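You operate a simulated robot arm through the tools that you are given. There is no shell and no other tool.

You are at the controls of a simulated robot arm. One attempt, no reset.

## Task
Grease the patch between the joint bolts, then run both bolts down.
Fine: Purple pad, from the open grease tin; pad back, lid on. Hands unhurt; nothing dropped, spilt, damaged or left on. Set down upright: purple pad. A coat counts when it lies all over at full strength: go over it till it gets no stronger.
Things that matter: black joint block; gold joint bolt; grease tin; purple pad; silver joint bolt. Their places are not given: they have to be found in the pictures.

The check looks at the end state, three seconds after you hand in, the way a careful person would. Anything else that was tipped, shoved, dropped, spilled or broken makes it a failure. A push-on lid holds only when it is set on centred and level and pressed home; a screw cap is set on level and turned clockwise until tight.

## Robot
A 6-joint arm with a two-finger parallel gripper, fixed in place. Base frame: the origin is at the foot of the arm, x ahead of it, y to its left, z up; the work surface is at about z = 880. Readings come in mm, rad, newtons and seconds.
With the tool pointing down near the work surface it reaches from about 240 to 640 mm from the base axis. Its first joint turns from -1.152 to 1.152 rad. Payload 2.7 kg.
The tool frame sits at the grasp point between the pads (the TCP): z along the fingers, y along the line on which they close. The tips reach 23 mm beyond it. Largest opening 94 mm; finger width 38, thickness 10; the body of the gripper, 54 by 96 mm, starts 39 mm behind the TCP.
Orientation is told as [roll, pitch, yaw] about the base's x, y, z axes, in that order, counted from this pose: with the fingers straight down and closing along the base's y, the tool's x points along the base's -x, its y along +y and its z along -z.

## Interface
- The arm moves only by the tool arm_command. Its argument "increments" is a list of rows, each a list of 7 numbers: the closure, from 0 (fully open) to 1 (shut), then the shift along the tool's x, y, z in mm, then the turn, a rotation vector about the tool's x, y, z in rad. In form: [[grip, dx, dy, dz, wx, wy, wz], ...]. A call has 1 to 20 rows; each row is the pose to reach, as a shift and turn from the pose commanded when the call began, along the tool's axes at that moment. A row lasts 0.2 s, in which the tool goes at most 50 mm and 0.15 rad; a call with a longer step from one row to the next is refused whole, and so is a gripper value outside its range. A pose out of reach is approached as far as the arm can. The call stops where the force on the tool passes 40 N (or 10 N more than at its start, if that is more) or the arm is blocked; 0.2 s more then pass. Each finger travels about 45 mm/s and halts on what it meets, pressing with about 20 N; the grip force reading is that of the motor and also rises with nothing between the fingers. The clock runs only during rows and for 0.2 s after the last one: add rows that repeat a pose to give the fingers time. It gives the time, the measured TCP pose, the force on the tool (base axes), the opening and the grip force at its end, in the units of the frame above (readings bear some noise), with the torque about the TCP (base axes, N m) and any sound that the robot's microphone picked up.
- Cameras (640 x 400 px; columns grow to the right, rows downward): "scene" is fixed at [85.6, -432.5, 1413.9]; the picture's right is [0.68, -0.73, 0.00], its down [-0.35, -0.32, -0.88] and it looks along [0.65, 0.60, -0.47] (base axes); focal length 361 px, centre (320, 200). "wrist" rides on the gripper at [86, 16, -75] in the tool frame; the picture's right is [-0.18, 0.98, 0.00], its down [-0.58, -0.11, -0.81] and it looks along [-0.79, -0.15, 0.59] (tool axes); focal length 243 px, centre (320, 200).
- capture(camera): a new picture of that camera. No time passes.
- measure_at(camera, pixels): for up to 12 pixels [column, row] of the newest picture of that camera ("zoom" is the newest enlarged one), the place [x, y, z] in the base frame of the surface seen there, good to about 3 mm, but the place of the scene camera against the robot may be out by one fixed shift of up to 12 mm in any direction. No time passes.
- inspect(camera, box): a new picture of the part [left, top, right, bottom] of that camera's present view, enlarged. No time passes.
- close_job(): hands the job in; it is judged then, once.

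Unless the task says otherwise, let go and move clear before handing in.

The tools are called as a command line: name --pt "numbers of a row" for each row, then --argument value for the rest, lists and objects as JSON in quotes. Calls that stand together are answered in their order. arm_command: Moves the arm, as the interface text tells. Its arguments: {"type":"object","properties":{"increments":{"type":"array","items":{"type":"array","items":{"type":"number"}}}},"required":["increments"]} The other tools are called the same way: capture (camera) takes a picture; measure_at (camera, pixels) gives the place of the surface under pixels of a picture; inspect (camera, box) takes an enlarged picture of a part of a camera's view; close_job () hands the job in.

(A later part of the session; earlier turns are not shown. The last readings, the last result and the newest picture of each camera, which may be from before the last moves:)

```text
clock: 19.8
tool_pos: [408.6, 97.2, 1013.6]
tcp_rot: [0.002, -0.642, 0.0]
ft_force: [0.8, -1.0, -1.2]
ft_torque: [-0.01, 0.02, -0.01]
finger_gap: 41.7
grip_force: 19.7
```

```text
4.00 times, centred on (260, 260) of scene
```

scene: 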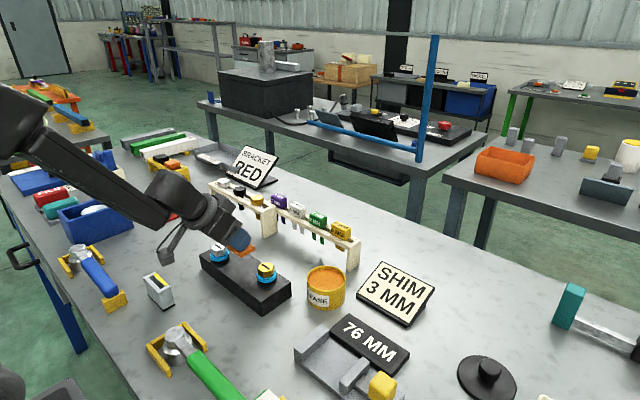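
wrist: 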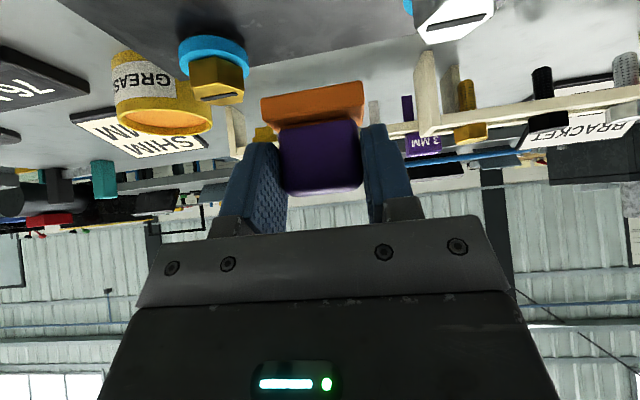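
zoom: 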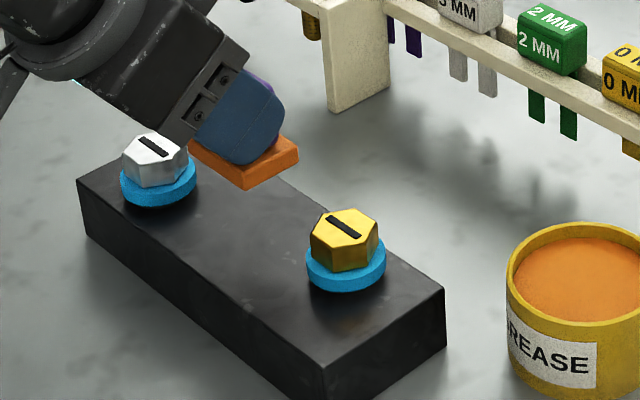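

The sole hovers over the patch between the bolts. I'll descend 42 mm and look before touching.

arm_command --pt "0.9 8 0 11 0 0 0" --pt "0.9 16 0 22 0 0 0" --pt "0.9 25.1 0 33.6 0 0 0" --pt "0.9 25.1 0 33.6 0 0 0"

capture --camera "wrist"

inspect --camera "scene" --box '[180, 210, 340, 310]'

measure_at --camera "zoom" --pixels '[[245, 240], [298, 210], [196, 205], [297, 215], [246, 255], [154, 150], [345, 225], [230, 260], [300, 250], [240, 230]]'

```text
clock: 20.8
tool_pos: [407.7, 95.1, 973.7]
tcp_rot: [0.001, -0.642, 0.001]
ft_force: [0.3, -0.5, -1.3]
ft_torque: [0.0, 0.04, 0.0]
finger_gap: 41.5
grip_force: 19.8
```

```text
taken
```

wrist: 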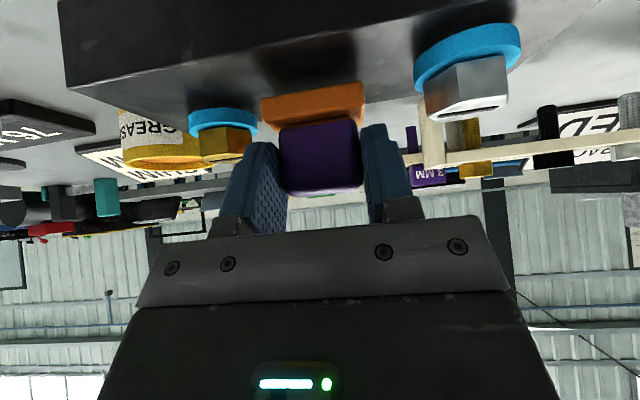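

```text
4.00 times, centred on (260, 260) of scene
```

zoom: 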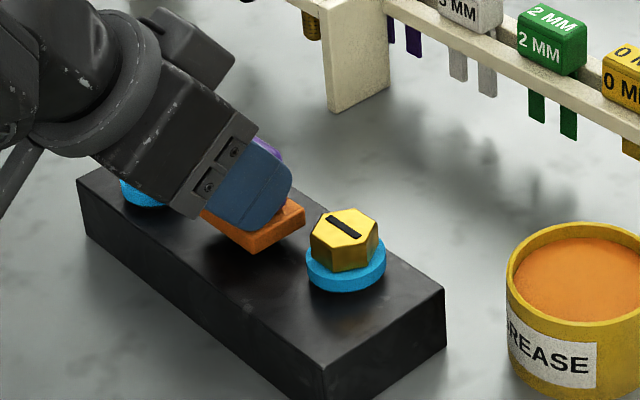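

```text
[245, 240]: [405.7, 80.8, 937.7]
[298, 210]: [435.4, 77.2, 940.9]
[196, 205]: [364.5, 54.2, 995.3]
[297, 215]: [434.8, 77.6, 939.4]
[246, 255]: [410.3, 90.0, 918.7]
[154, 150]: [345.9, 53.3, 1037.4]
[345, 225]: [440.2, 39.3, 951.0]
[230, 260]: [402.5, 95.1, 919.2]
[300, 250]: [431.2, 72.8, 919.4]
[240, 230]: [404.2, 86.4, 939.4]
```

The sole is about 10 mm above the block with roughly 20 mm clearance to each collar. I'll lower to contact gently.

arm_command --pt "0.9 2.4 0 3.2 0 0 0" --pt "0.9 4.8 0 6.4 0 0 0" --pt "0.9 5.4 0 7.2 0 0 0" --pt "0.9 5.9 0 8 0 0 0"

```text
clock: 21.8
tool_pos: [407.9, 95.7, 964.6]
tcp_rot: [0.002, -0.644, -0.001]
ft_force: [-0.8, -0.3, 1.0]
ft_torque: [0.09, 0.08, 0.04]
finger_gap: 41.5
grip_force: 20.0
```

Contact begins here (+1.0 N). I'll press about 1 mm more and slide a short stroke along y, then lift and look at the coat.

arm_command --pt "0.9 0.6 0 0.8 0 0 0" --pt "0.9 0.6 5 0.8 0 0 0" --pt "0.9 0.6 10 0.8 0 0 0" --pt "0.9 0.6 5 0.8 0 0 0" --pt "0.9 0.6 0 0.8 0 0 0" --pt "0.9 0.6 -5 0.8 0 0 0" --pt "0.9 0.6 -10 0.8 0 0 0" --pt "0.9 0.6 -5 0.8 0 0 0" --pt "0.9 0.6 0 0.8 0 0 0"

inspect --camera "scene" --box '[180, 210, 340, 310]'

```text
clock: 23.8
tool_pos: [407.0, 95.2, 963.2]
tcp_rot: [-0.001, -0.645, 0.0]
ft_force: [0.8, -5.9, 14.9]
ft_torque: [-0.07, 0.01, -0.03]
finger_gap: 41.7
grip_force: 20.1
```

```text
4.00 times, centred on (260, 260) of scene
```

zoom: 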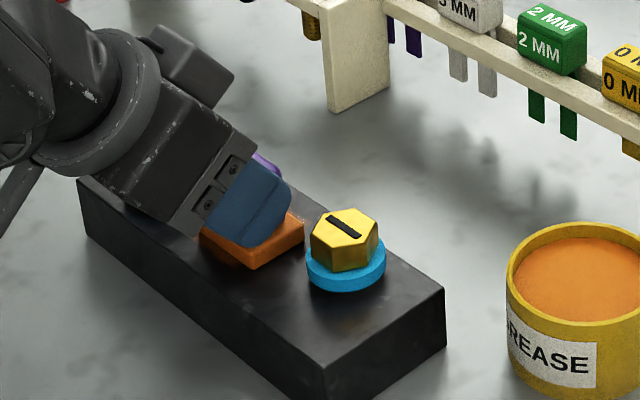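

Pressing force is 15 N, which is plenty. I'll lift and look at the trace.

arm_command --pt "0.9 -6 0 -8 0 0 0" --pt "0.9 -18 0 -24 0 0 0" --pt "0.9 -30 0 -40 0 0 0" --pt "0.9 -42 0 -56 0 0 0" --pt "0.9 -42 0 -56 0 0 0"

inspect --camera "scene" --box '[180, 210, 340, 310]'

capture --camera "wrist"

```text
clock: 25.0
tool_pos: [405.7, 95.6, 1033.7]
tcp_rot: [0.0, -0.642, 0.0]
ft_force: [-0.3, -0.1, -1.2]
ft_torque: [-0.02, 0.06, 0.01]
finger_gap: 41.9
grip_force: 20.1
```

```text
4.00 times, centred on (260, 260) of scene
```

zoom: 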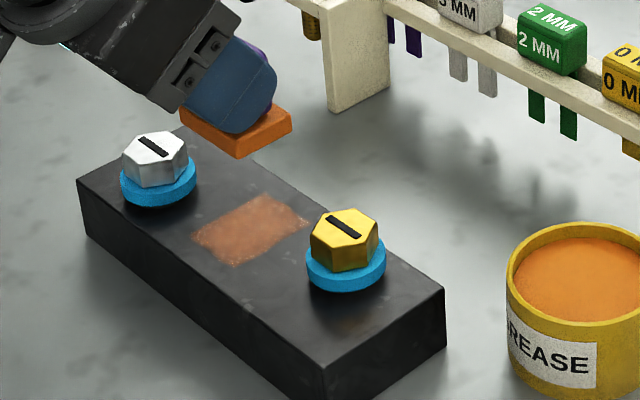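

```text
taken
```

wrist: 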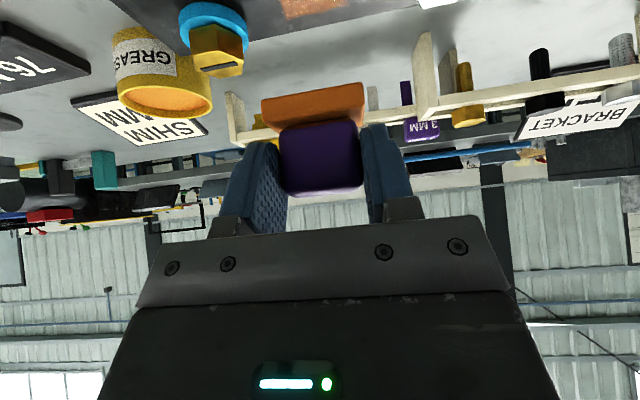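

A translucent orange coat now shows, with corners near zoom (190,238), (262,195), (312,224) and (232,267). I'll enlarge and measure its extent.

measure_at --camera "zoom" --pixels '[[192, 238], [262, 196], [308, 222], [234, 265], [250, 230], [140, 170], [120, 180], [310, 260], [346, 290], [385, 262]]'

inspect --camera "scene" --box '[205, 235, 285, 290]'

```text
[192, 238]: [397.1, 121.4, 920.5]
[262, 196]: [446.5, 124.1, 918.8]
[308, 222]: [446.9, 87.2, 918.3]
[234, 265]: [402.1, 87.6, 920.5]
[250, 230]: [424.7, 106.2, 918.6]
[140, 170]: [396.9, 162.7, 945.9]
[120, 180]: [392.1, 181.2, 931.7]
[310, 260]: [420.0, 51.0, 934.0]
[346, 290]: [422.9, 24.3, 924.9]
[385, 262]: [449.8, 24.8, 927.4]
```

```text
7.27 times, centred on (245, 262) of scene
```

zoom: 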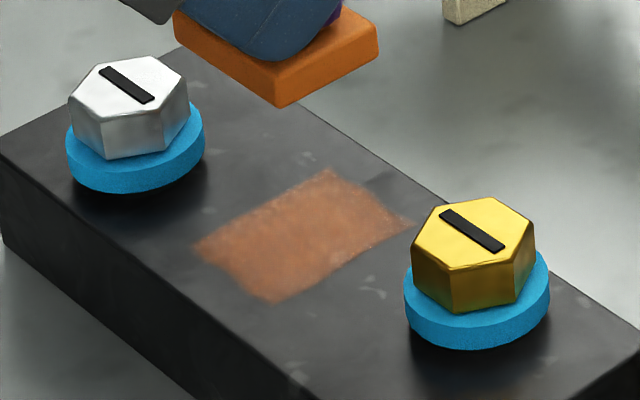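

The coat covers about 50 mm in x by 36 mm in y, is still translucent, and is fainter at its far right corner. I'll go back down and wipe wider strokes in both x and y.

arm_command --pt "0.9 14 3 18.5 0 0 0" --pt "0.9 28 3 37 0 0 0" --pt "0.9 38 3 50.8 0 0 0" --pt "0.9 41.6 3 55.6 0 0 0" --pt "0.9 36.8 3 59.2 0 0 0" --pt "0.9 32 3 62.8 0 0 0" --pt "0.9 32 -7 62.8 0 0 0" --pt "0.9 41.6 -7 55.6 0 0 0" --pt "0.9 51.2 -7 48.4 0 0 0" --pt "0.9 51.2 3 48.4 0 0 0" --pt "0.9 51.2 13 48.4 0 0 0" --pt "0.9 41.6 13 55.6 0 0 0" --pt "0.9 32 13 62.8 0 0 0" --pt "0.9 32 3 62.8 0 0 0" --pt "0.9 41.6 3 55.6 0 0 0"

capture --camera "wrist"

```text
clock: 28.2
tool_pos: [405.5, 98.2, 964.0]
tcp_rot: [0.0, -0.642, 0.001]
ft_force: [2.1, -1.1, 3.0]
ft_torque: [0.08, -0.02, 0.0]
finger_gap: 41.8
grip_force: 19.9
```

```text
taken
```

wrist: 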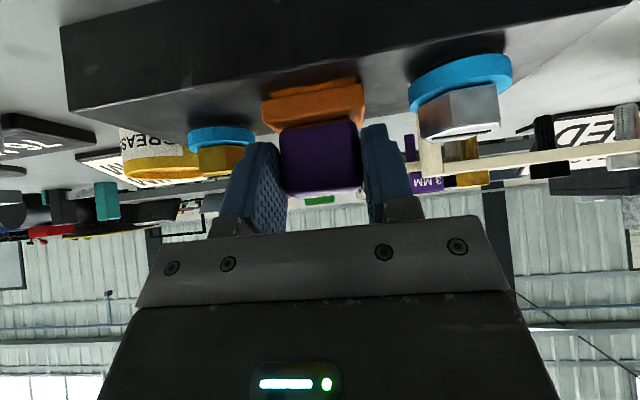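

The force is light now (3 N). I'll press 0.5 mm more, repeat the round, then lift and look.

arm_command --pt "0.9 0.3 0 0.4 0 0 0" --pt "0.9 -9.3 0 7.6 0 0 0" --pt "0.9 -9.3 -10 7.6 0 0 0" --pt "0.9 0.3 -10 0.4 0 0 0" --pt "0.9 9.9 -10 -6.8 0 0 0" --pt "0.9 9.9 0 -6.8 0 0 0" --pt "0.9 9.9 10 -6.8 0 0 0" --pt "0.9 0.3 10 0.4 0 0 0" --pt "0.9 -9.3 10 7.6 0 0 0" --pt "0.9 -9.3 0 7.6 0 0 0" --pt "0.9 0.3 0 0.4 0 0 0" --pt "0.9 0.3 0 0.4 0 0 0"

arm_command --pt "0.9 -6 0 -8 0 0 0" --pt "0.9 -18 0 -24 0 0 0" --pt "0.9 -30 0 -40 0 0 0" --pt "0.9 -42 0 -56 0 0 0" --pt "0.9 -42 0 -56 0 0 0"

inspect --camera "scene" --box '[205, 235, 285, 290]'

```text
clock: 30.8
tool_pos: [406.7, 99.4, 964.5]
tcp_rot: [0.002, -0.642, 0.0]
ft_force: [0.1, -0.3, 0.0]
ft_torque: [0.04, 0.02, 0.0]
finger_gap: 41.7
grip_force: 19.6
```

```text
clock: 32.0
tool_pos: [405.1, 101.8, 1033.0]
tcp_rot: [0.002, -0.641, -0.001]
ft_force: [-0.1, 0.2, -1.9]
ft_torque: [0.03, 0.04, 0.02]
finger_gap: 41.8
grip_force: 19.6
```

```text
7.27 times, centred on (245, 262) of scene
```

zoom: 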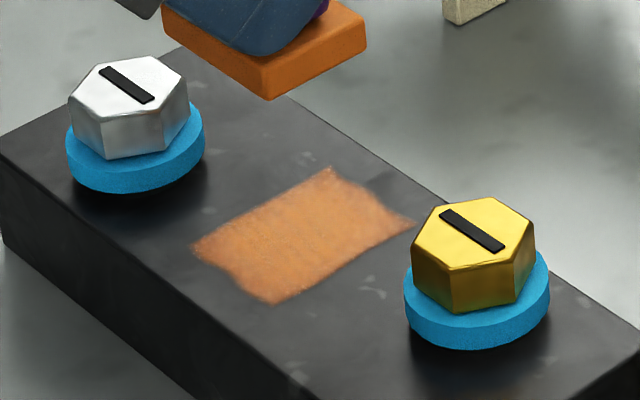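

The extent is unchanged, so that is the patch's shape, and the coat is stronger but still translucent. I'll do another, firmer round.

arm_command --pt "0.9 14 0 18.5 0 0 0" --pt "0.9 28 -1 37 0 0 0" --pt "0.9 39 -1 52 0 0 0" --pt "0.9 42.5 -1 57 0 0 0" --pt "0.9 37.7 -1 60.6 0 0 0" --pt "0.9 32.9 -1 64.2 0 0 0" --pt "0.9 37.7 -1 60.6 0 0 0" --pt "0.9 42.5 -1 57 0 0 0" --pt "0.9 47.3 -1 53.4 0 0 0" --pt "0.9 52.1 -1 49.8 0 0 0" --pt "0.9 47.3 -1 53.4 0 0 0" --pt "0.9 42.5 -1 57 0 0 0" --pt "0.9 37.7 -1 60.6 0 0 0" --pt "0.9 32.9 -1 64.2 0 0 0" --pt "0.9 37.7 -1 60.6 0 0 0" --pt "0.9 42.5 -1 57 0 0 0" --pt "0.9 47.3 -1 53.4 0 0 0" --pt "0.9 52.1 -1 49.8 0 0 0" --pt "0.9 47.3 -1 53.4 0 0 0" --pt "0.9 42.5 -1 57 0 0 0"

arm_command --pt "0.9 -6 0 -8 0 0 0" --pt "0.9 -18 0 -24 0 0 0" --pt "0.9 -30 0 -40 0 0 0" --pt "0.9 -42 0 -56 0 0 0" --pt "0.9 -42 0 -56 0 0 0"

inspect --camera "scene" --box '[205, 235, 285, 290]'

capture --camera "wrist"

```text
clock: 36.2
tool_pos: [404.9, 98.6, 963.1]
tcp_rot: [0.001, -0.642, 0.001]
ft_force: [-2.7, 0.2, 6.1]
ft_torque: [0.02, -0.15, 0.0]
finger_gap: 41.9
grip_force: 20.9
```

```text
clock: 37.4
tool_pos: [405.7, 100.4, 1032.7]
tcp_rot: [-0.002, -0.642, 0.001]
ft_force: [0.0, -1.0, -1.3]
ft_torque: [0.0, 0.0, 0.0]
finger_gap: 41.7
grip_force: 19.9
```

```text
7.27 times, centred on (245, 262) of scene
```

zoom: 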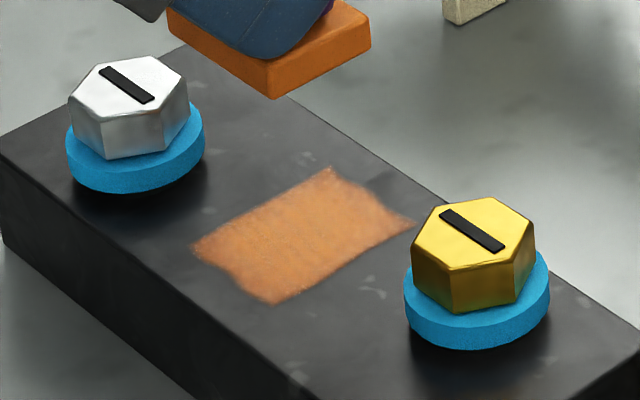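

```text
taken
```

wrist: 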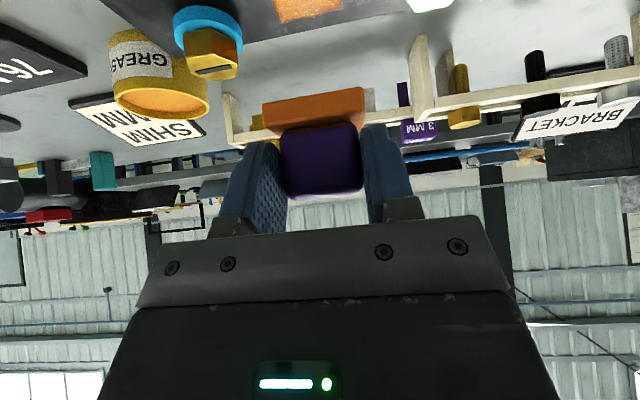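

The third round changed the colour little, so it may be full or the pad may be spent. I'll reload the pad in the tin and wipe again to make sure.

arm_command --pt "0.9 -12.9 -33 13.6 0 0 0" --pt "0.9 -25.8 -66 27.2 0 0 0" --pt "0.9 -38.6 -99 40.8 0 0 0" --pt "0.9 -51.5 -132 54.4 0 0 0" --pt "0.9 -64.4 -165.4 68 0 0 0" --pt "0.9 -64.4 -165.4 68 0 0 0" --pt "0.9 -64.4 -165.4 68 0 0 0"

capture --camera "wrist"

inspect --camera "scene" --box '[180, 210, 400, 330]'

inspect --camera "scene" --box '[205, 235, 285, 290]'

```text
clock: 39.0
tool_pos: [497.4, -64.8, 1015.3]
tcp_rot: [0.001, -0.642, 0.0]
ft_force: [0.5, -0.1, -2.5]
ft_torque: [-0.02, 0.05, 0.04]
finger_gap: 41.6
grip_force: 20.0
```

```text
taken
```

wrist: 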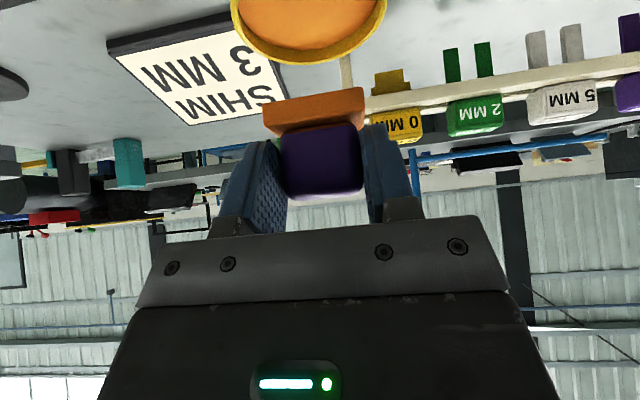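

```text
2.91 times, centred on (290, 270) of scene
```

zoom: 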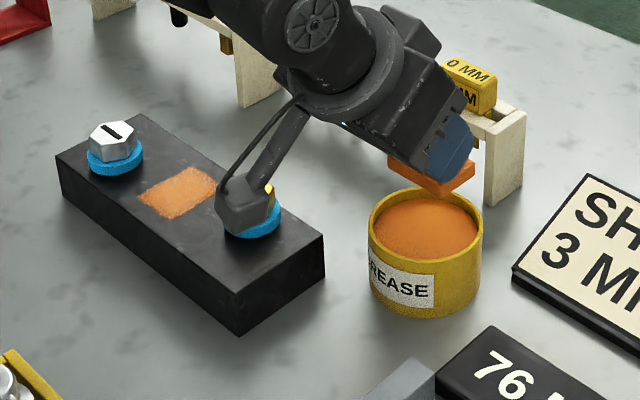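

```text
7.27 times, centred on (245, 262) of scene
```

zoom: 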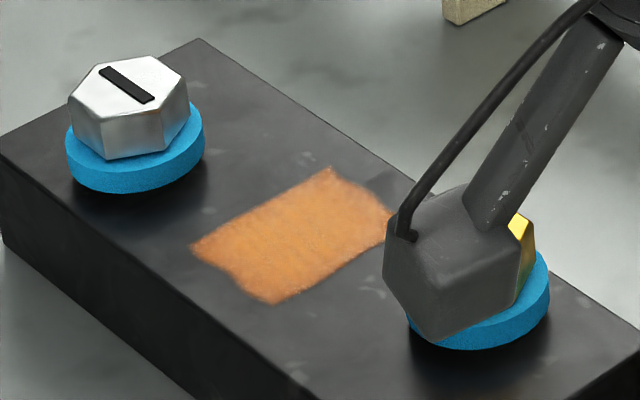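

The pad may have slipped slightly in pitch in the grip (sole rows 87–135 now). I'll measure its levelness and position before dipping.

inspect --camera "scene" --box '[300, 230, 380, 290]'

measure_at --camera "wrist" --pixels '[[266, 118], [363, 100], [267, 128], [362, 112], [310, 115], [268, 134], [290, 160], [350, 160], [310, 62]]'

```text
6.67 times, centred on (340, 260) of scene
```

zoom: 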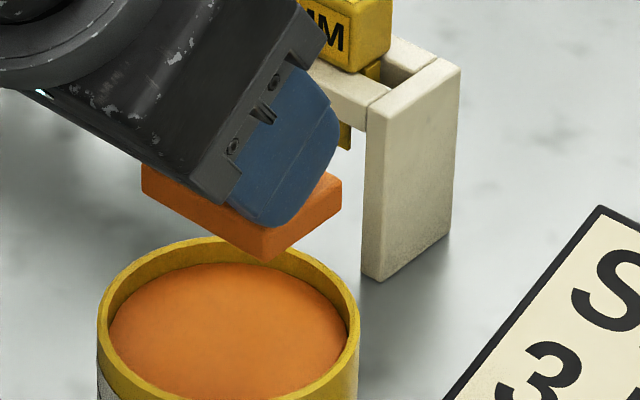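

```text
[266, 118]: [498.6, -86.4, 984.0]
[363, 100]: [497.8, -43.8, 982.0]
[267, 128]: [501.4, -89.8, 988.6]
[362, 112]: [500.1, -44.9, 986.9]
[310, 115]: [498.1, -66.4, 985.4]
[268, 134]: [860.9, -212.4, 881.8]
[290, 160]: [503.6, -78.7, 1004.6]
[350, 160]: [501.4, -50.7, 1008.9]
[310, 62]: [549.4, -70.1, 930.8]
```

measure_at --camera "zoom" --pixels '[[145, 188], [265, 255], [338, 205], [145, 170], [264, 235], [338, 182], [200, 215], [300, 232], [340, 192]]'

```text
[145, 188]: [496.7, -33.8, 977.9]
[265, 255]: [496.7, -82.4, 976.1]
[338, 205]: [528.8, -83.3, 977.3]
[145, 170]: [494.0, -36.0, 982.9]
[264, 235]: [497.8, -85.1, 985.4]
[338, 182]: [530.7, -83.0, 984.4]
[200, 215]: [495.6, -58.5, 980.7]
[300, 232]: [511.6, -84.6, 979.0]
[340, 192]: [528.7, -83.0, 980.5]
```

The sole is level at z≈977 but has slid up about 5 mm in the grip, so it sits only 38 mm below the TCP. I'll check the finger's lowest point against the sole before dipping again.

measure_at --camera "zoom" --pixels '[[262, 223], [250, 215], [285, 220], [240, 205], [310, 190], [275, 226], [230, 200], [338, 130]]'

inspect --camera "wrist" --box '[210, 60, 420, 240]'

```text
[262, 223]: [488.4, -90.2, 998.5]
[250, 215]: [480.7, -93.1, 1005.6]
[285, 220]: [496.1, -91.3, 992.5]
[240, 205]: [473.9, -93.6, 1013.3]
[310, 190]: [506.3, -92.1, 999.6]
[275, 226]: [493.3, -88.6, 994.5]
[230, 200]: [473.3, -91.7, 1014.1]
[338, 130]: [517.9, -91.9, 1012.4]
```

```text
2.22 times, centred on (315, 150) of wrist
```

zoom: 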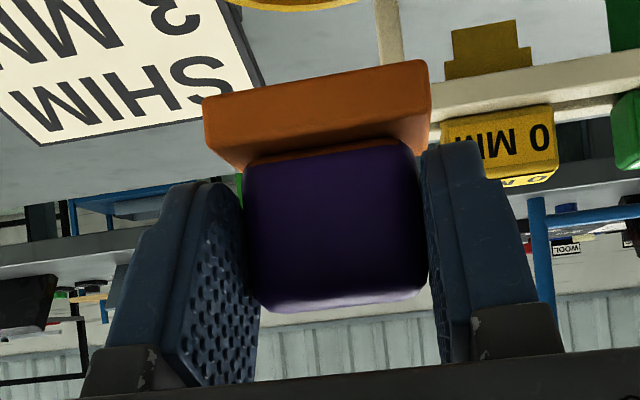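

The finger's lowest point is only about 23 mm below the TCP, so it clears the rim by about 6 mm at dipping depth. I'll descend again, with the last few millimetres slow.

arm_command --pt "0.9 8 0 8 0 0 0" --pt "0.9 16 0 18 0 0 0" --pt "0.9 24 0 28.5 0 0 0" --pt "0.9 31.5 0 38.9 0 0 0" --pt "0.9 32.7 0 40.5 0 0 0" --pt "0.9 33.9 0 42.1 0 0 0"

inspect --camera "scene" --box '[290, 230, 370, 320]'

```text
clock: 40.4
tool_pos: [496.6, -66.7, 964.0]
tcp_rot: [0.0, -0.647, 0.002]
ft_force: [-4.0, 2.9, 11.6]
ft_torque: [0.08, 0.21, 0.02]
finger_gap: 41.7
grip_force: 19.8
```

```text
4.44 times, centred on (330, 275) of scene
```

zoom: 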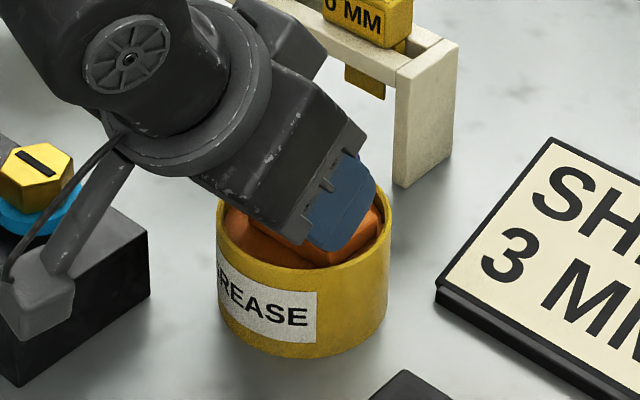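

There are 11.6 N of contact with the sole in the grease. I'll lift and return to above the patch.

arm_command --pt "0.9 -3 0 -4 0 0 0" --pt "0.9 -9 0 -12 0 0 0" --pt "0.9 -21 0 -28 0 0 0" --pt "0.9 -36 0 -48 0 0 0" --pt "0.9 -36 0 -48 0 0 0"

capture --camera "scene"

inspect --camera "scene" --box '[270, 220, 390, 320]'

capture --camera "wrist"

```text
clock: 41.6
tool_pos: [496.7, -65.6, 1022.4]
tcp_rot: [0.001, -0.644, 0.0]
ft_force: [-0.3, -0.3, -2.2]
ft_torque: [0.0, 0.03, -0.03]
finger_gap: 41.8
grip_force: 20.1
```

```text
taken
```

scene: 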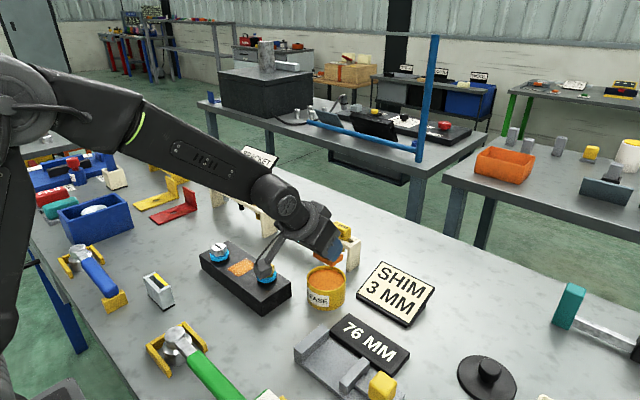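

```text
4.00 times, centred on (330, 270) of scene
```

zoom: 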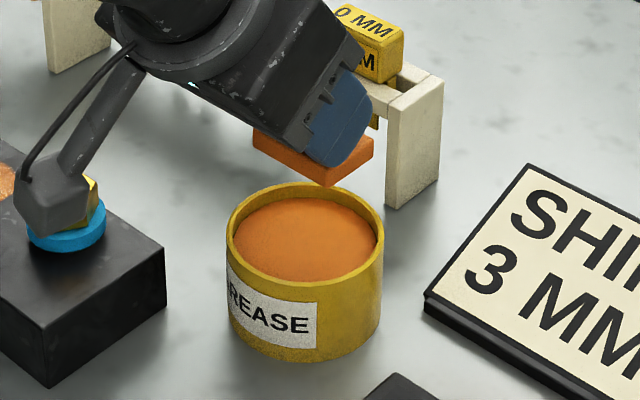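

```text
taken
```

wrist: 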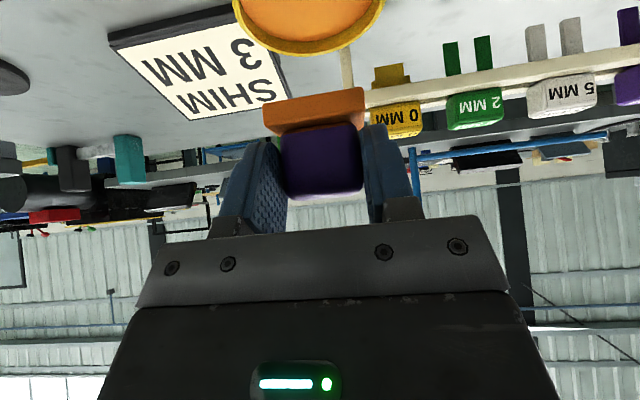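

The tin is undisturbed. I'll return to above the patch at about (402,100).

arm_command --pt "0.9 15.8 33 -10.5 0 0 0" --pt "0.9 31.6 66 -21 0 0 0" --pt "0.9 47.3 99 -31.5 0 0 0" --pt "0.9 63.1 132 -42 0 0 0" --pt "0.9 78.9 165.6 -52.6 0 0 0" --pt "0.9 78.9 165.6 -52.6 0 0 0"

```text
clock: 43.0
tool_pos: [403.3, 101.6, 1014.9]
tcp_rot: [0.0, -0.641, 0.001]
ft_force: [-0.2, -0.2, -1.4]
ft_torque: [0.01, 0.04, 0.0]
finger_gap: 42.0
grip_force: 19.9
```

I'll descend 52 mm, then feel for contact.

arm_command --pt "0.9 10 0 13.5 0 0 0" --pt "0.9 20 0 26.7 0 0 0" --pt "0.9 28 0 37.5 0 0 0" --pt "0.9 31.1 0 41.7 0 0 0" --pt "0.9 31.1 0 41.7 0 0 0"

inspect --camera "scene" --box '[180, 210, 340, 310]'

```text
clock: 44.2
tool_pos: [401.1, 100.4, 963.7]
tcp_rot: [0.001, -0.642, 0.0]
ft_force: [-0.2, 0.5, -1.5]
ft_torque: [-0.04, 0.01, -0.01]
finger_gap: 41.8
grip_force: 20.1
```

```text
4.00 times, centred on (260, 260) of scene
```

zoom: 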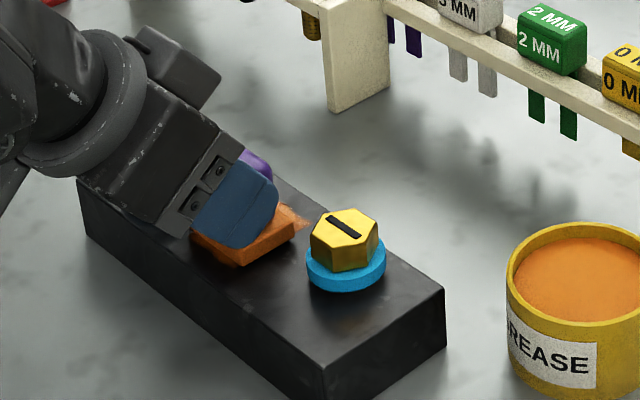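

arm_command --pt "0.9 1.2 0 1.6 0 0 0" --pt "0.9 2.1 0 2.8 0 0 0" --pt "0.9 2.7 0 3.6 0 0 0" --pt "0.9 2.7 0 3.6 0 0 0"

```text
clock: 45.2
tool_pos: [403.1, 100.1, 962.9]
tcp_rot: [0.003, -0.647, -0.002]
ft_force: [-4.4, 0.2, 15.1]
ft_torque: [-0.03, -0.06, -0.01]
finger_gap: 42.0
grip_force: 19.7
```

The contact is 15 N, so I'll ease off 1.3 mm and wipe x strokes at three y positions.

arm_command --pt "0.9 -0.8 0 -1 0 0 0" --pt "0.9 -5.6 0 2.6 0 0 0" --pt "0.9 -10.4 0 6.2 0 0 0" --pt "0.9 -5.6 0 2.6 0 0 0" --pt "0.9 -0.8 0 -1 0 0 0" --pt "0.9 4 0 -4.6 0 0 0" --pt "0.9 8.8 0 -8.2 0 0 0" --pt "0.9 8.8 8 -8.2 0 0 0" --pt "0.9 4 8 -4.6 0 0 0" --pt "0.9 -0.8 8 -1 0 0 0" --pt "0.9 -5.6 8 2.6 0 0 0" --pt "0.9 -10.4 8 6.2 0 0 0" --pt "0.9 -10.4 0 6.2 0 0 0" --pt "0.9 -10.4 -8 6.2 0 0 0" --pt "0.9 -5.6 -8 2.6 0 0 0" --pt "0.9 -0.8 -8 -1 0 0 0" --pt "0.9 4 -8 -4.6 0 0 0" --pt "0.9 8.8 -8 -8.2 0 0 0" --pt "0.9 4 -4 -4.6 0 0 0" --pt "0.9 -0.8 0 -1 0 0 0"

arm_command --pt "0.9 -6 0 -8 0 0 0" --pt "0.9 -18 0 -24 0 0 0" --pt "0.9 -30 0 -40 0 0 0" --pt "0.9 -42 0 -56 0 0 0" --pt "0.9 -42 0 -56 0 0 0"

inspect --camera "scene" --box '[205, 235, 285, 290]'

capture --camera "wrist"

```text
clock: 49.4
tool_pos: [402.0, 98.7, 963.5]
tcp_rot: [0.002, -0.641, 0.0]
ft_force: [0.2, 0.6, -1.8]
ft_torque: [-0.01, 0.01, -0.01]
finger_gap: 41.9
grip_force: 20.2
```

```text
clock: 50.6
tool_pos: [401.8, 98.2, 1034.4]
tcp_rot: [0.001, -0.642, 0.001]
ft_force: [0.9, -0.4, -2.3]
ft_torque: [0.0, 0.03, 0.02]
finger_gap: 42.0
grip_force: 19.8
```

```text
7.27 times, centred on (245, 262) of scene
```

zoom: 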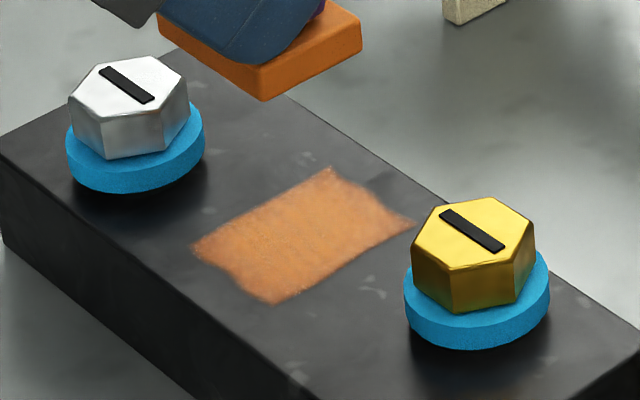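

```text
taken
```

wrist: 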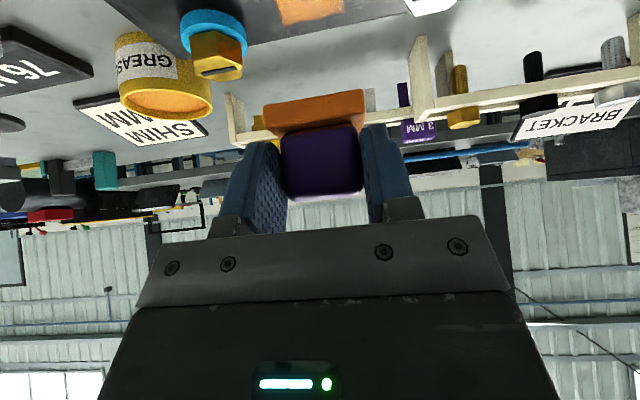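

The last wipe ended without contact (-1.8 N), so it may not have added anything. I'll go down again and find a steady moderate contact before stroking.

arm_command --pt "0.9 14 0 18.5 0 0 0" --pt "0.9 28 0 37 0 0 0" --pt "0.9 39 0 52 0 0 0" --pt "0.9 42.5 0 57 0 0 0" --pt "0.9 43.1 0 57.8 0 0 0" --pt "0.9 43.1 0 57.8 0 0 0"

```text
clock: 52.0
tool_pos: [402.5, 98.8, 961.1]
tcp_rot: [0.002, -0.647, -0.001]
ft_force: [-3.0, 1.8, 14.2]
ft_torque: [0.0, 0.04, -0.06]
finger_gap: 41.6
grip_force: 19.5
```

arm_command --pt "0.9 0 0 0 0 0 0" --pt "0.9 -4.8 0 3.6 0 0 0" --pt "0.9 -9.6 0 7.2 0 0 0" --pt "0.9 -4.8 0 3.6 0 0 0" --pt "0.9 0 0 0 0 0 0" --pt "0.9 4.8 0 -3.6 0 0 0" --pt "0.9 9.6 0 -7.2 0 0 0" --pt "0.9 4.8 0 -3.6 0 0 0" --pt "0.9 0 0 0 0 0 0"

arm_command --pt "0.9 0 5 0 0 0 0" --pt "0.9 -4.8 8 3.6 0 0 0" --pt "0.9 -9.6 8 7.2 0 0 0" --pt "0.9 -4.8 8 3.6 0 0 0" --pt "0.9 0 8 0 0 0 0" --pt "0.9 4.8 8 -3.6 0 0 0" --pt "0.9 9.6 8 -7.2 0 0 0" --pt "0.9 9.6 0 -7.2 0 0 0" --pt "0.9 9.6 -8 -7.2 0 0 0" --pt "0.9 4.8 -8 -3.6 0 0 0" --pt "0.9 0 -8 0 0 0 0" --pt "0.9 -4.8 -8 3.6 0 0 0" --pt "0.9 -9.6 -8 7.2 0 0 0" --pt "0.9 -4.8 -4 3.6 0 0 0" --pt "0.9 0 0 0 0 0 0"

inspect --camera "scene" --box '[180, 210, 340, 310]'

```text
clock: 54.0
tool_pos: [403.3, 99.5, 959.6]
tcp_rot: [0.002, -0.643, 0.0]
ft_force: [-2.5, 1.5, 6.7]
ft_torque: [-0.03, -0.11, 0.03]
finger_gap: 41.7
grip_force: 19.7
```

```text
clock: 57.2
tool_pos: [403.4, 98.6, 959.5]
tcp_rot: [0.002, -0.642, 0.001]
ft_force: [2.1, -1.7, 8.2]
ft_torque: [-0.07, -0.3, -0.06]
finger_gap: 41.8
grip_force: 19.6
```

```text
4.00 times, centred on (260, 260) of scene
```

zoom: 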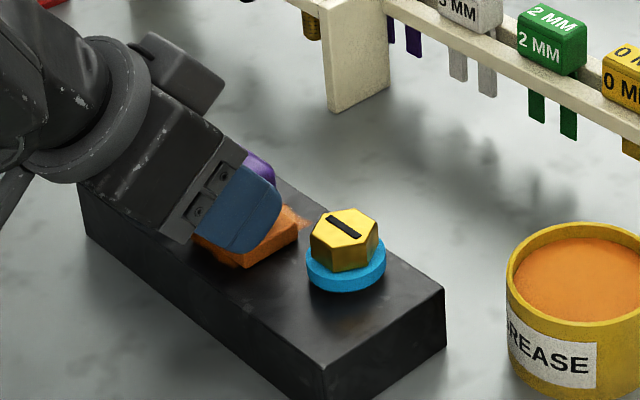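

Contact held at 6.7–8.2 N through those strokes. I'll lift and look at the coat again.

arm_command --pt "0.9 -6 0 -8 0 0 0" --pt "0.9 -18 0 -24 0 0 0" --pt "0.9 -30 0 -40 0 0 0" --pt "0.9 -42 0 -56 0 0 0" --pt "0.9 -42 0 -56 0 0 0"

inspect --camera "scene" --box '[205, 235, 285, 290]'

capture --camera "wrist"

```text
clock: 58.4
tool_pos: [404.1, 98.9, 1029.4]
tcp_rot: [0.001, -0.641, -0.001]
ft_force: [-0.4, -0.3, -1.6]
ft_torque: [-0.01, -0.01, -0.01]
finger_gap: 41.7
grip_force: 19.7
```

```text
7.27 times, centred on (245, 262) of scene
```

zoom: 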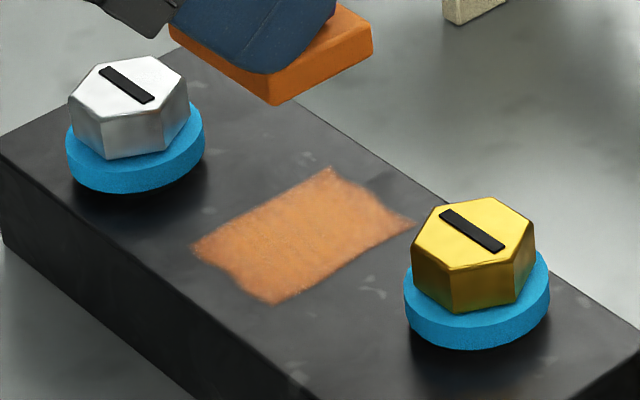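

```text
taken
```

wrist: 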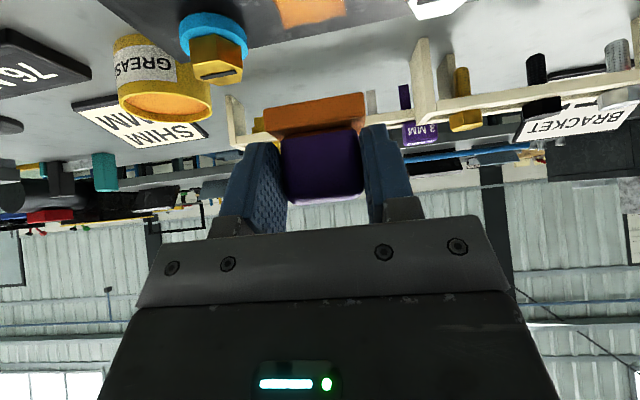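

The coat is uniform and its colour no longer changes, so it is at full strength. Next I'll return the pad, after measuring the sole against the TCP (404.1, 98.9, 1029.4).

measure_at --camera "wrist" --pixels '[[267, 120], [363, 108], [270, 130], [362, 118], [265, 106], [363, 94], [315, 115], [300, 160], [340, 160]]'

measure_at --camera "zoom" --pixels '[[170, 35], [275, 100], [370, 50], [275, 80], [370, 30], [230, 75], [320, 75], [300, 250]]'

```text
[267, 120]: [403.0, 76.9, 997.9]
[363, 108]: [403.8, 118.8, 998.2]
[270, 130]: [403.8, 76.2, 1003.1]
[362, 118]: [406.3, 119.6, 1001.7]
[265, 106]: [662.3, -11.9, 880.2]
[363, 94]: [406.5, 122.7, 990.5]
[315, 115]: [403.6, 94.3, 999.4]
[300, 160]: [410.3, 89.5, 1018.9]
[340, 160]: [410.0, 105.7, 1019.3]
```

```text
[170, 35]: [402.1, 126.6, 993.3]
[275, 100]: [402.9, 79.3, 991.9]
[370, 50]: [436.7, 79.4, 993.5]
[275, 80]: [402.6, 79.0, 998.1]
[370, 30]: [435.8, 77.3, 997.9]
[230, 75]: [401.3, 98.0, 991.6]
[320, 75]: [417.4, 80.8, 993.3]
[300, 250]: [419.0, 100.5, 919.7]
```

The sole is level, 38 mm below the TCP, with its front edge at TCP x-0.5. I'll carry the pad back at height to above its original spot.

arm_command --pt "0.9 -16.6 -39.9 12.4 0 0 0" --pt "0.9 -33.2 -79.8 24.8 0 0 0" --pt "0.9 -49.8 -119.7 37.2 0 0 0" --pt "0.9 -66.4 -159.6 49.6 0 0 0" --pt "0.9 -83 -199.5 62 0 0 0" --pt "0.9 -99.6 -239.4 74.4 0 0 0" --pt "0.9 -116.2 -279.3 86.8 0 0 0" --pt "0.9 -132.8 -319.2 99.2 0 0 0" --pt "0.9 -149.4 -359.1 111.6 0 0 0" --pt "0.9 -166 -399 124 0 0 0" --pt "0.9 -166 -399 124 0 0 0" --pt "0.9 -166 -399 124 0 0 0"

capture --camera "wrist"

capture --camera "scene"

```text
clock: 61.0
tool_pos: [609.6, -297.7, 1034.5]
tcp_rot: [0.001, -0.642, -0.001]
ft_force: [0.0, -0.1, -1.7]
ft_torque: [0.02, 0.01, -0.01]
finger_gap: 41.8
grip_force: 19.9
```

```text
taken
```

wrist: 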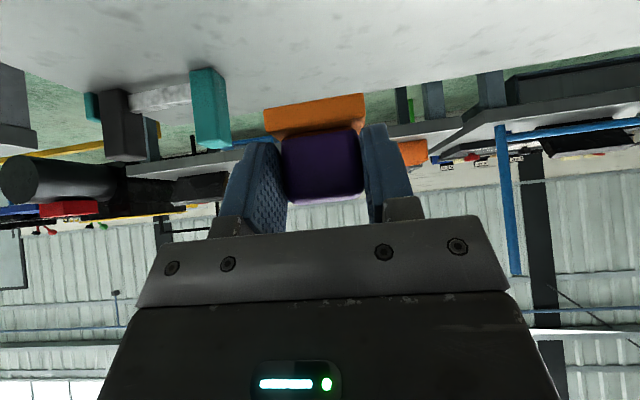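

```text
taken
```

scene: 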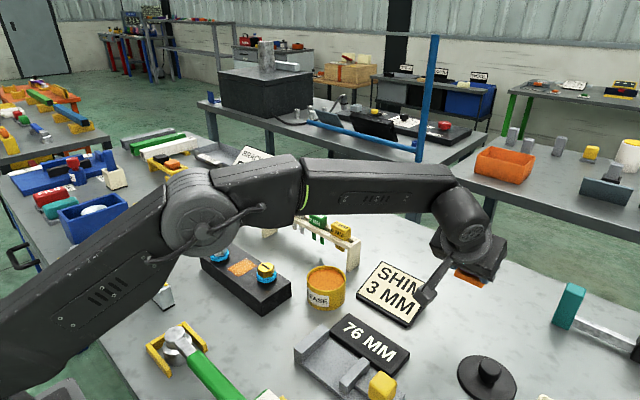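

arm_command --pt "0.9 6.3 -0.7 24.7 0 0 0" --pt "0.9 12.6 -1.4 49.5 0 0 0" --pt "0.9 19 -2.1 74.2 0 0 0" --pt "0.9 25.3 -2.8 99 0 0 0" --pt "0.9 25.3 -2.8 99 0 0 0"

capture --camera "wrist"

inspect --camera "scene" --box '[400, 230, 540, 340]'

```text
clock: 62.2
tool_pos: [648.8, -302.3, 937.6]
tcp_rot: [0.001, -0.642, 0.001]
ft_force: [0.2, 0.8, -1.9]
ft_torque: [0.04, 0.04, -0.02]
finger_gap: 41.8
grip_force: 19.8
```

```text
taken
```

wrist: 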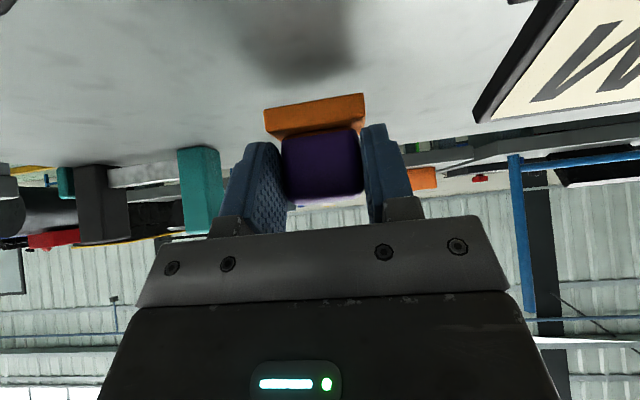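

```text
3.64 times, centred on (470, 285) of scene
```

zoom: 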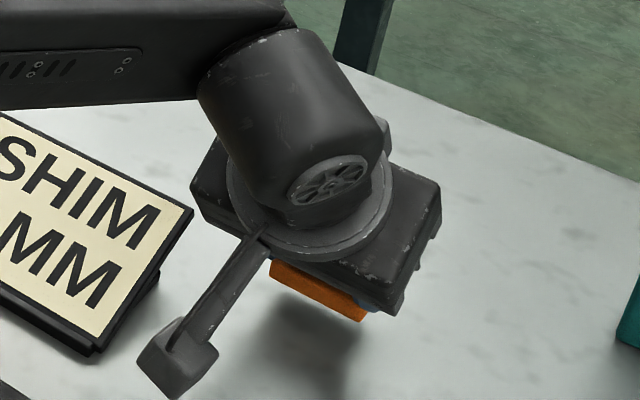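

The pad is over its spot and about 18 mm up. I'll lower gently to first contact.

arm_command --pt "0.9 4.2 0.5 5.6 0 0 0" --pt "0.9 7.8 1 10.4 0 0 0" --pt "0.9 9 1 12 0 0 0" --pt "0.9 9.6 1 12.8 0 0 0" --pt "0.9 10.2 1 13.6 0 0 0"

```text
clock: 63.4
tool_pos: [650.7, -302.0, 920.0]
tcp_rot: [-0.001, -0.645, 0.001]
ft_force: [-0.5, 0.1, 0.7]
ft_torque: [0.1, -0.07, 0.03]
finger_gap: 41.8
grip_force: 19.9
```

Light contact is showing (+0.7 N). I'll press a hair further and open the fingers moderately.

arm_command --pt "0.9 0.3 0 0.4 0 0 0" --pt "0.5 0.3 0 0.4 0 0 0" --pt "0.4 0.3 0 0.4 0 0 0" --pt "0.3 0.3 0 0.4 0 0 0" --pt "0.3 0.3 0 0.4 0 0 0"

capture --camera "wrist"

```text
clock: 64.6
tool_pos: [649.4, -301.0, 919.7]
tcp_rot: [0.002, -0.64, 0.0]
ft_force: [0.2, -0.7, 0.6]
ft_torque: [0.0, -0.01, 0.04]
finger_gap: 65.7
grip_force: 0.1
```

```text
taken
```

wrist: 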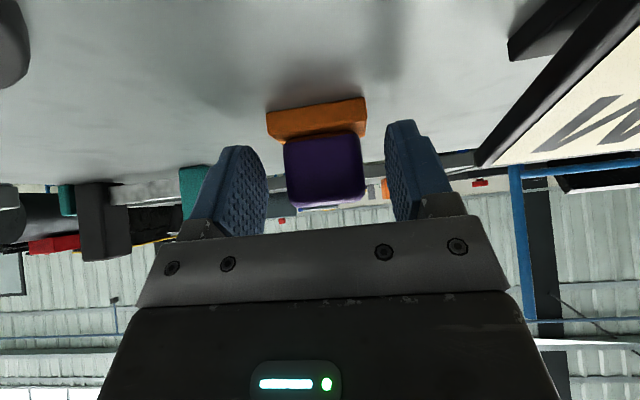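

The pad stands upright and is released. I'll back straight out along the tool axis and check.

arm_command --pt "0.3 0 0 -15 0 0 0" --pt "0.3 0 0 -40 0 0 0" --pt "0.3 -10 0 -80 0 0 0" --pt "0.3 -25 0 -120 0 0 0" --pt "0.3 -25 0 -120 0 0 0"

capture --camera "scene"

inspect --camera "scene" --box '[440, 275, 540, 400]'

capture --camera "wrist"

```text
clock: 65.8
tool_pos: [602.8, -300.4, 1032.0]
tcp_rot: [0.002, -0.642, 0.0]
ft_force: [-0.1, 0.3, 0.7]
ft_torque: [-0.04, 0.01, -0.03]
finger_gap: 65.8
grip_force: 0.1
```

```text
taken
```

scene: 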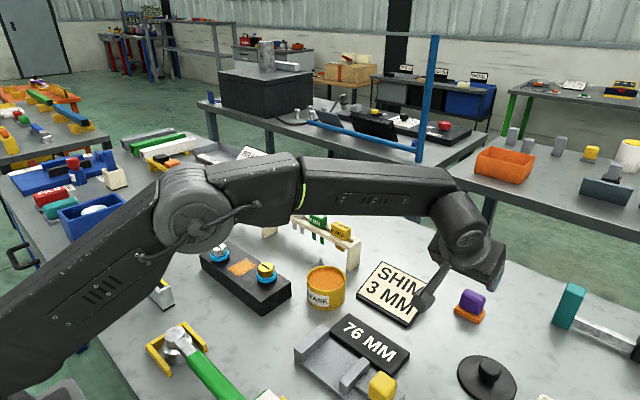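

```text
3.20 times, centred on (490, 338) of scene
```

zoom: 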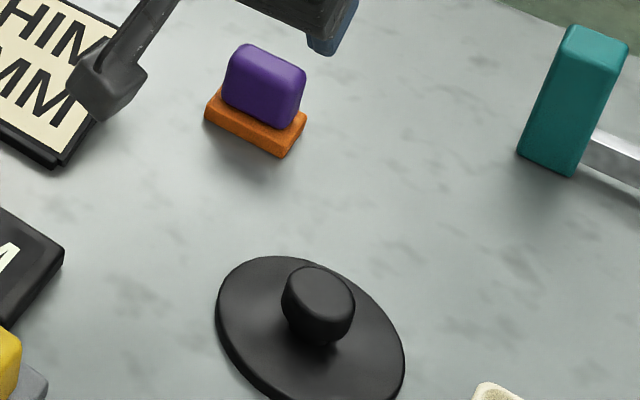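

```text
taken
```

wrist: 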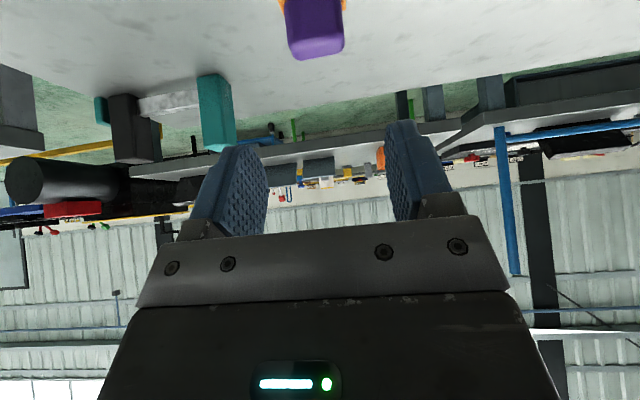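

The pad is back upright on its spot. The black lid with its knob is next, so I'll untilt over it and measure it with the wrist camera.

arm_command --pt "0 21.8 -6.6 -19 0 0.107 0" --pt "0 43.5 -13.2 -37.9 0 0.214 0" --pt "0 65.3 -19.8 -56.9 0 0.321 0" --pt "0 87.1 -26.4 -75.8 0 0.428 0" --pt "0 108.8 -33 -94.8 0 0.535 0" --pt "0 130.6 -39.6 -113.7 0 0.642 0" --pt "0 130.6 -39.6 -113.7 0 0.642 0"

capture --camera "wrist"

inspect --camera "wrist" --box '[230, 80, 410, 220]'

```text
clock: 67.4
tool_pos: [424.2, -342.9, 1041.3]
tcp_rot: [0.0, 0.001, 0.002]
ft_force: [-0.6, 0.0, 0.2]
ft_torque: [0.01, -0.02, -0.02]
finger_gap: 94.1
grip_force: 0.0
```

```text
taken
```

wrist: 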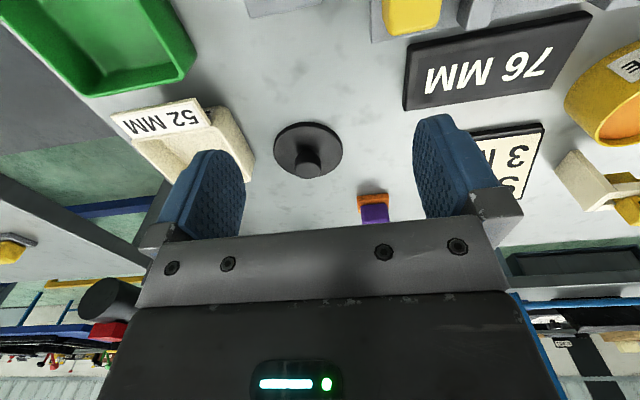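

```text
2.86 times, centred on (320, 150) of wrist
```

zoom: 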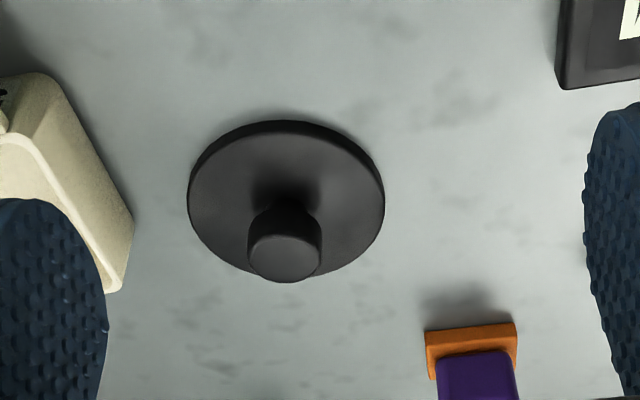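

measure_at --camera "zoom" --pixels '[[284, 258], [254, 250], [318, 250], [285, 276], [285, 240], [285, 215], [192, 205], [380, 200], [285, 128], [230, 260], [345, 255], [240, 145]]'

measure_at --camera "wrist" --pixels '[[238, 180], [195, 106], [255, 160], [215, 100]]'

```text
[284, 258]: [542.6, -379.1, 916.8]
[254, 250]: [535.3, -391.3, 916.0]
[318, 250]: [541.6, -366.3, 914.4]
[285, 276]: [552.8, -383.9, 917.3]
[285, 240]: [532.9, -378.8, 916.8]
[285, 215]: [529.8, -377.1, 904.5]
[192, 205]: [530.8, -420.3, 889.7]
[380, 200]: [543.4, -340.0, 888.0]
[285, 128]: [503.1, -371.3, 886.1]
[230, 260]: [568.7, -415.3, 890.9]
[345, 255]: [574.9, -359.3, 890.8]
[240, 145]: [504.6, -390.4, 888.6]
```

```text
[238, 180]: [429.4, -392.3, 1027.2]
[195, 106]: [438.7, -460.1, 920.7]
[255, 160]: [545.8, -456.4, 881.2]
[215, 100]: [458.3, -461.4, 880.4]
```

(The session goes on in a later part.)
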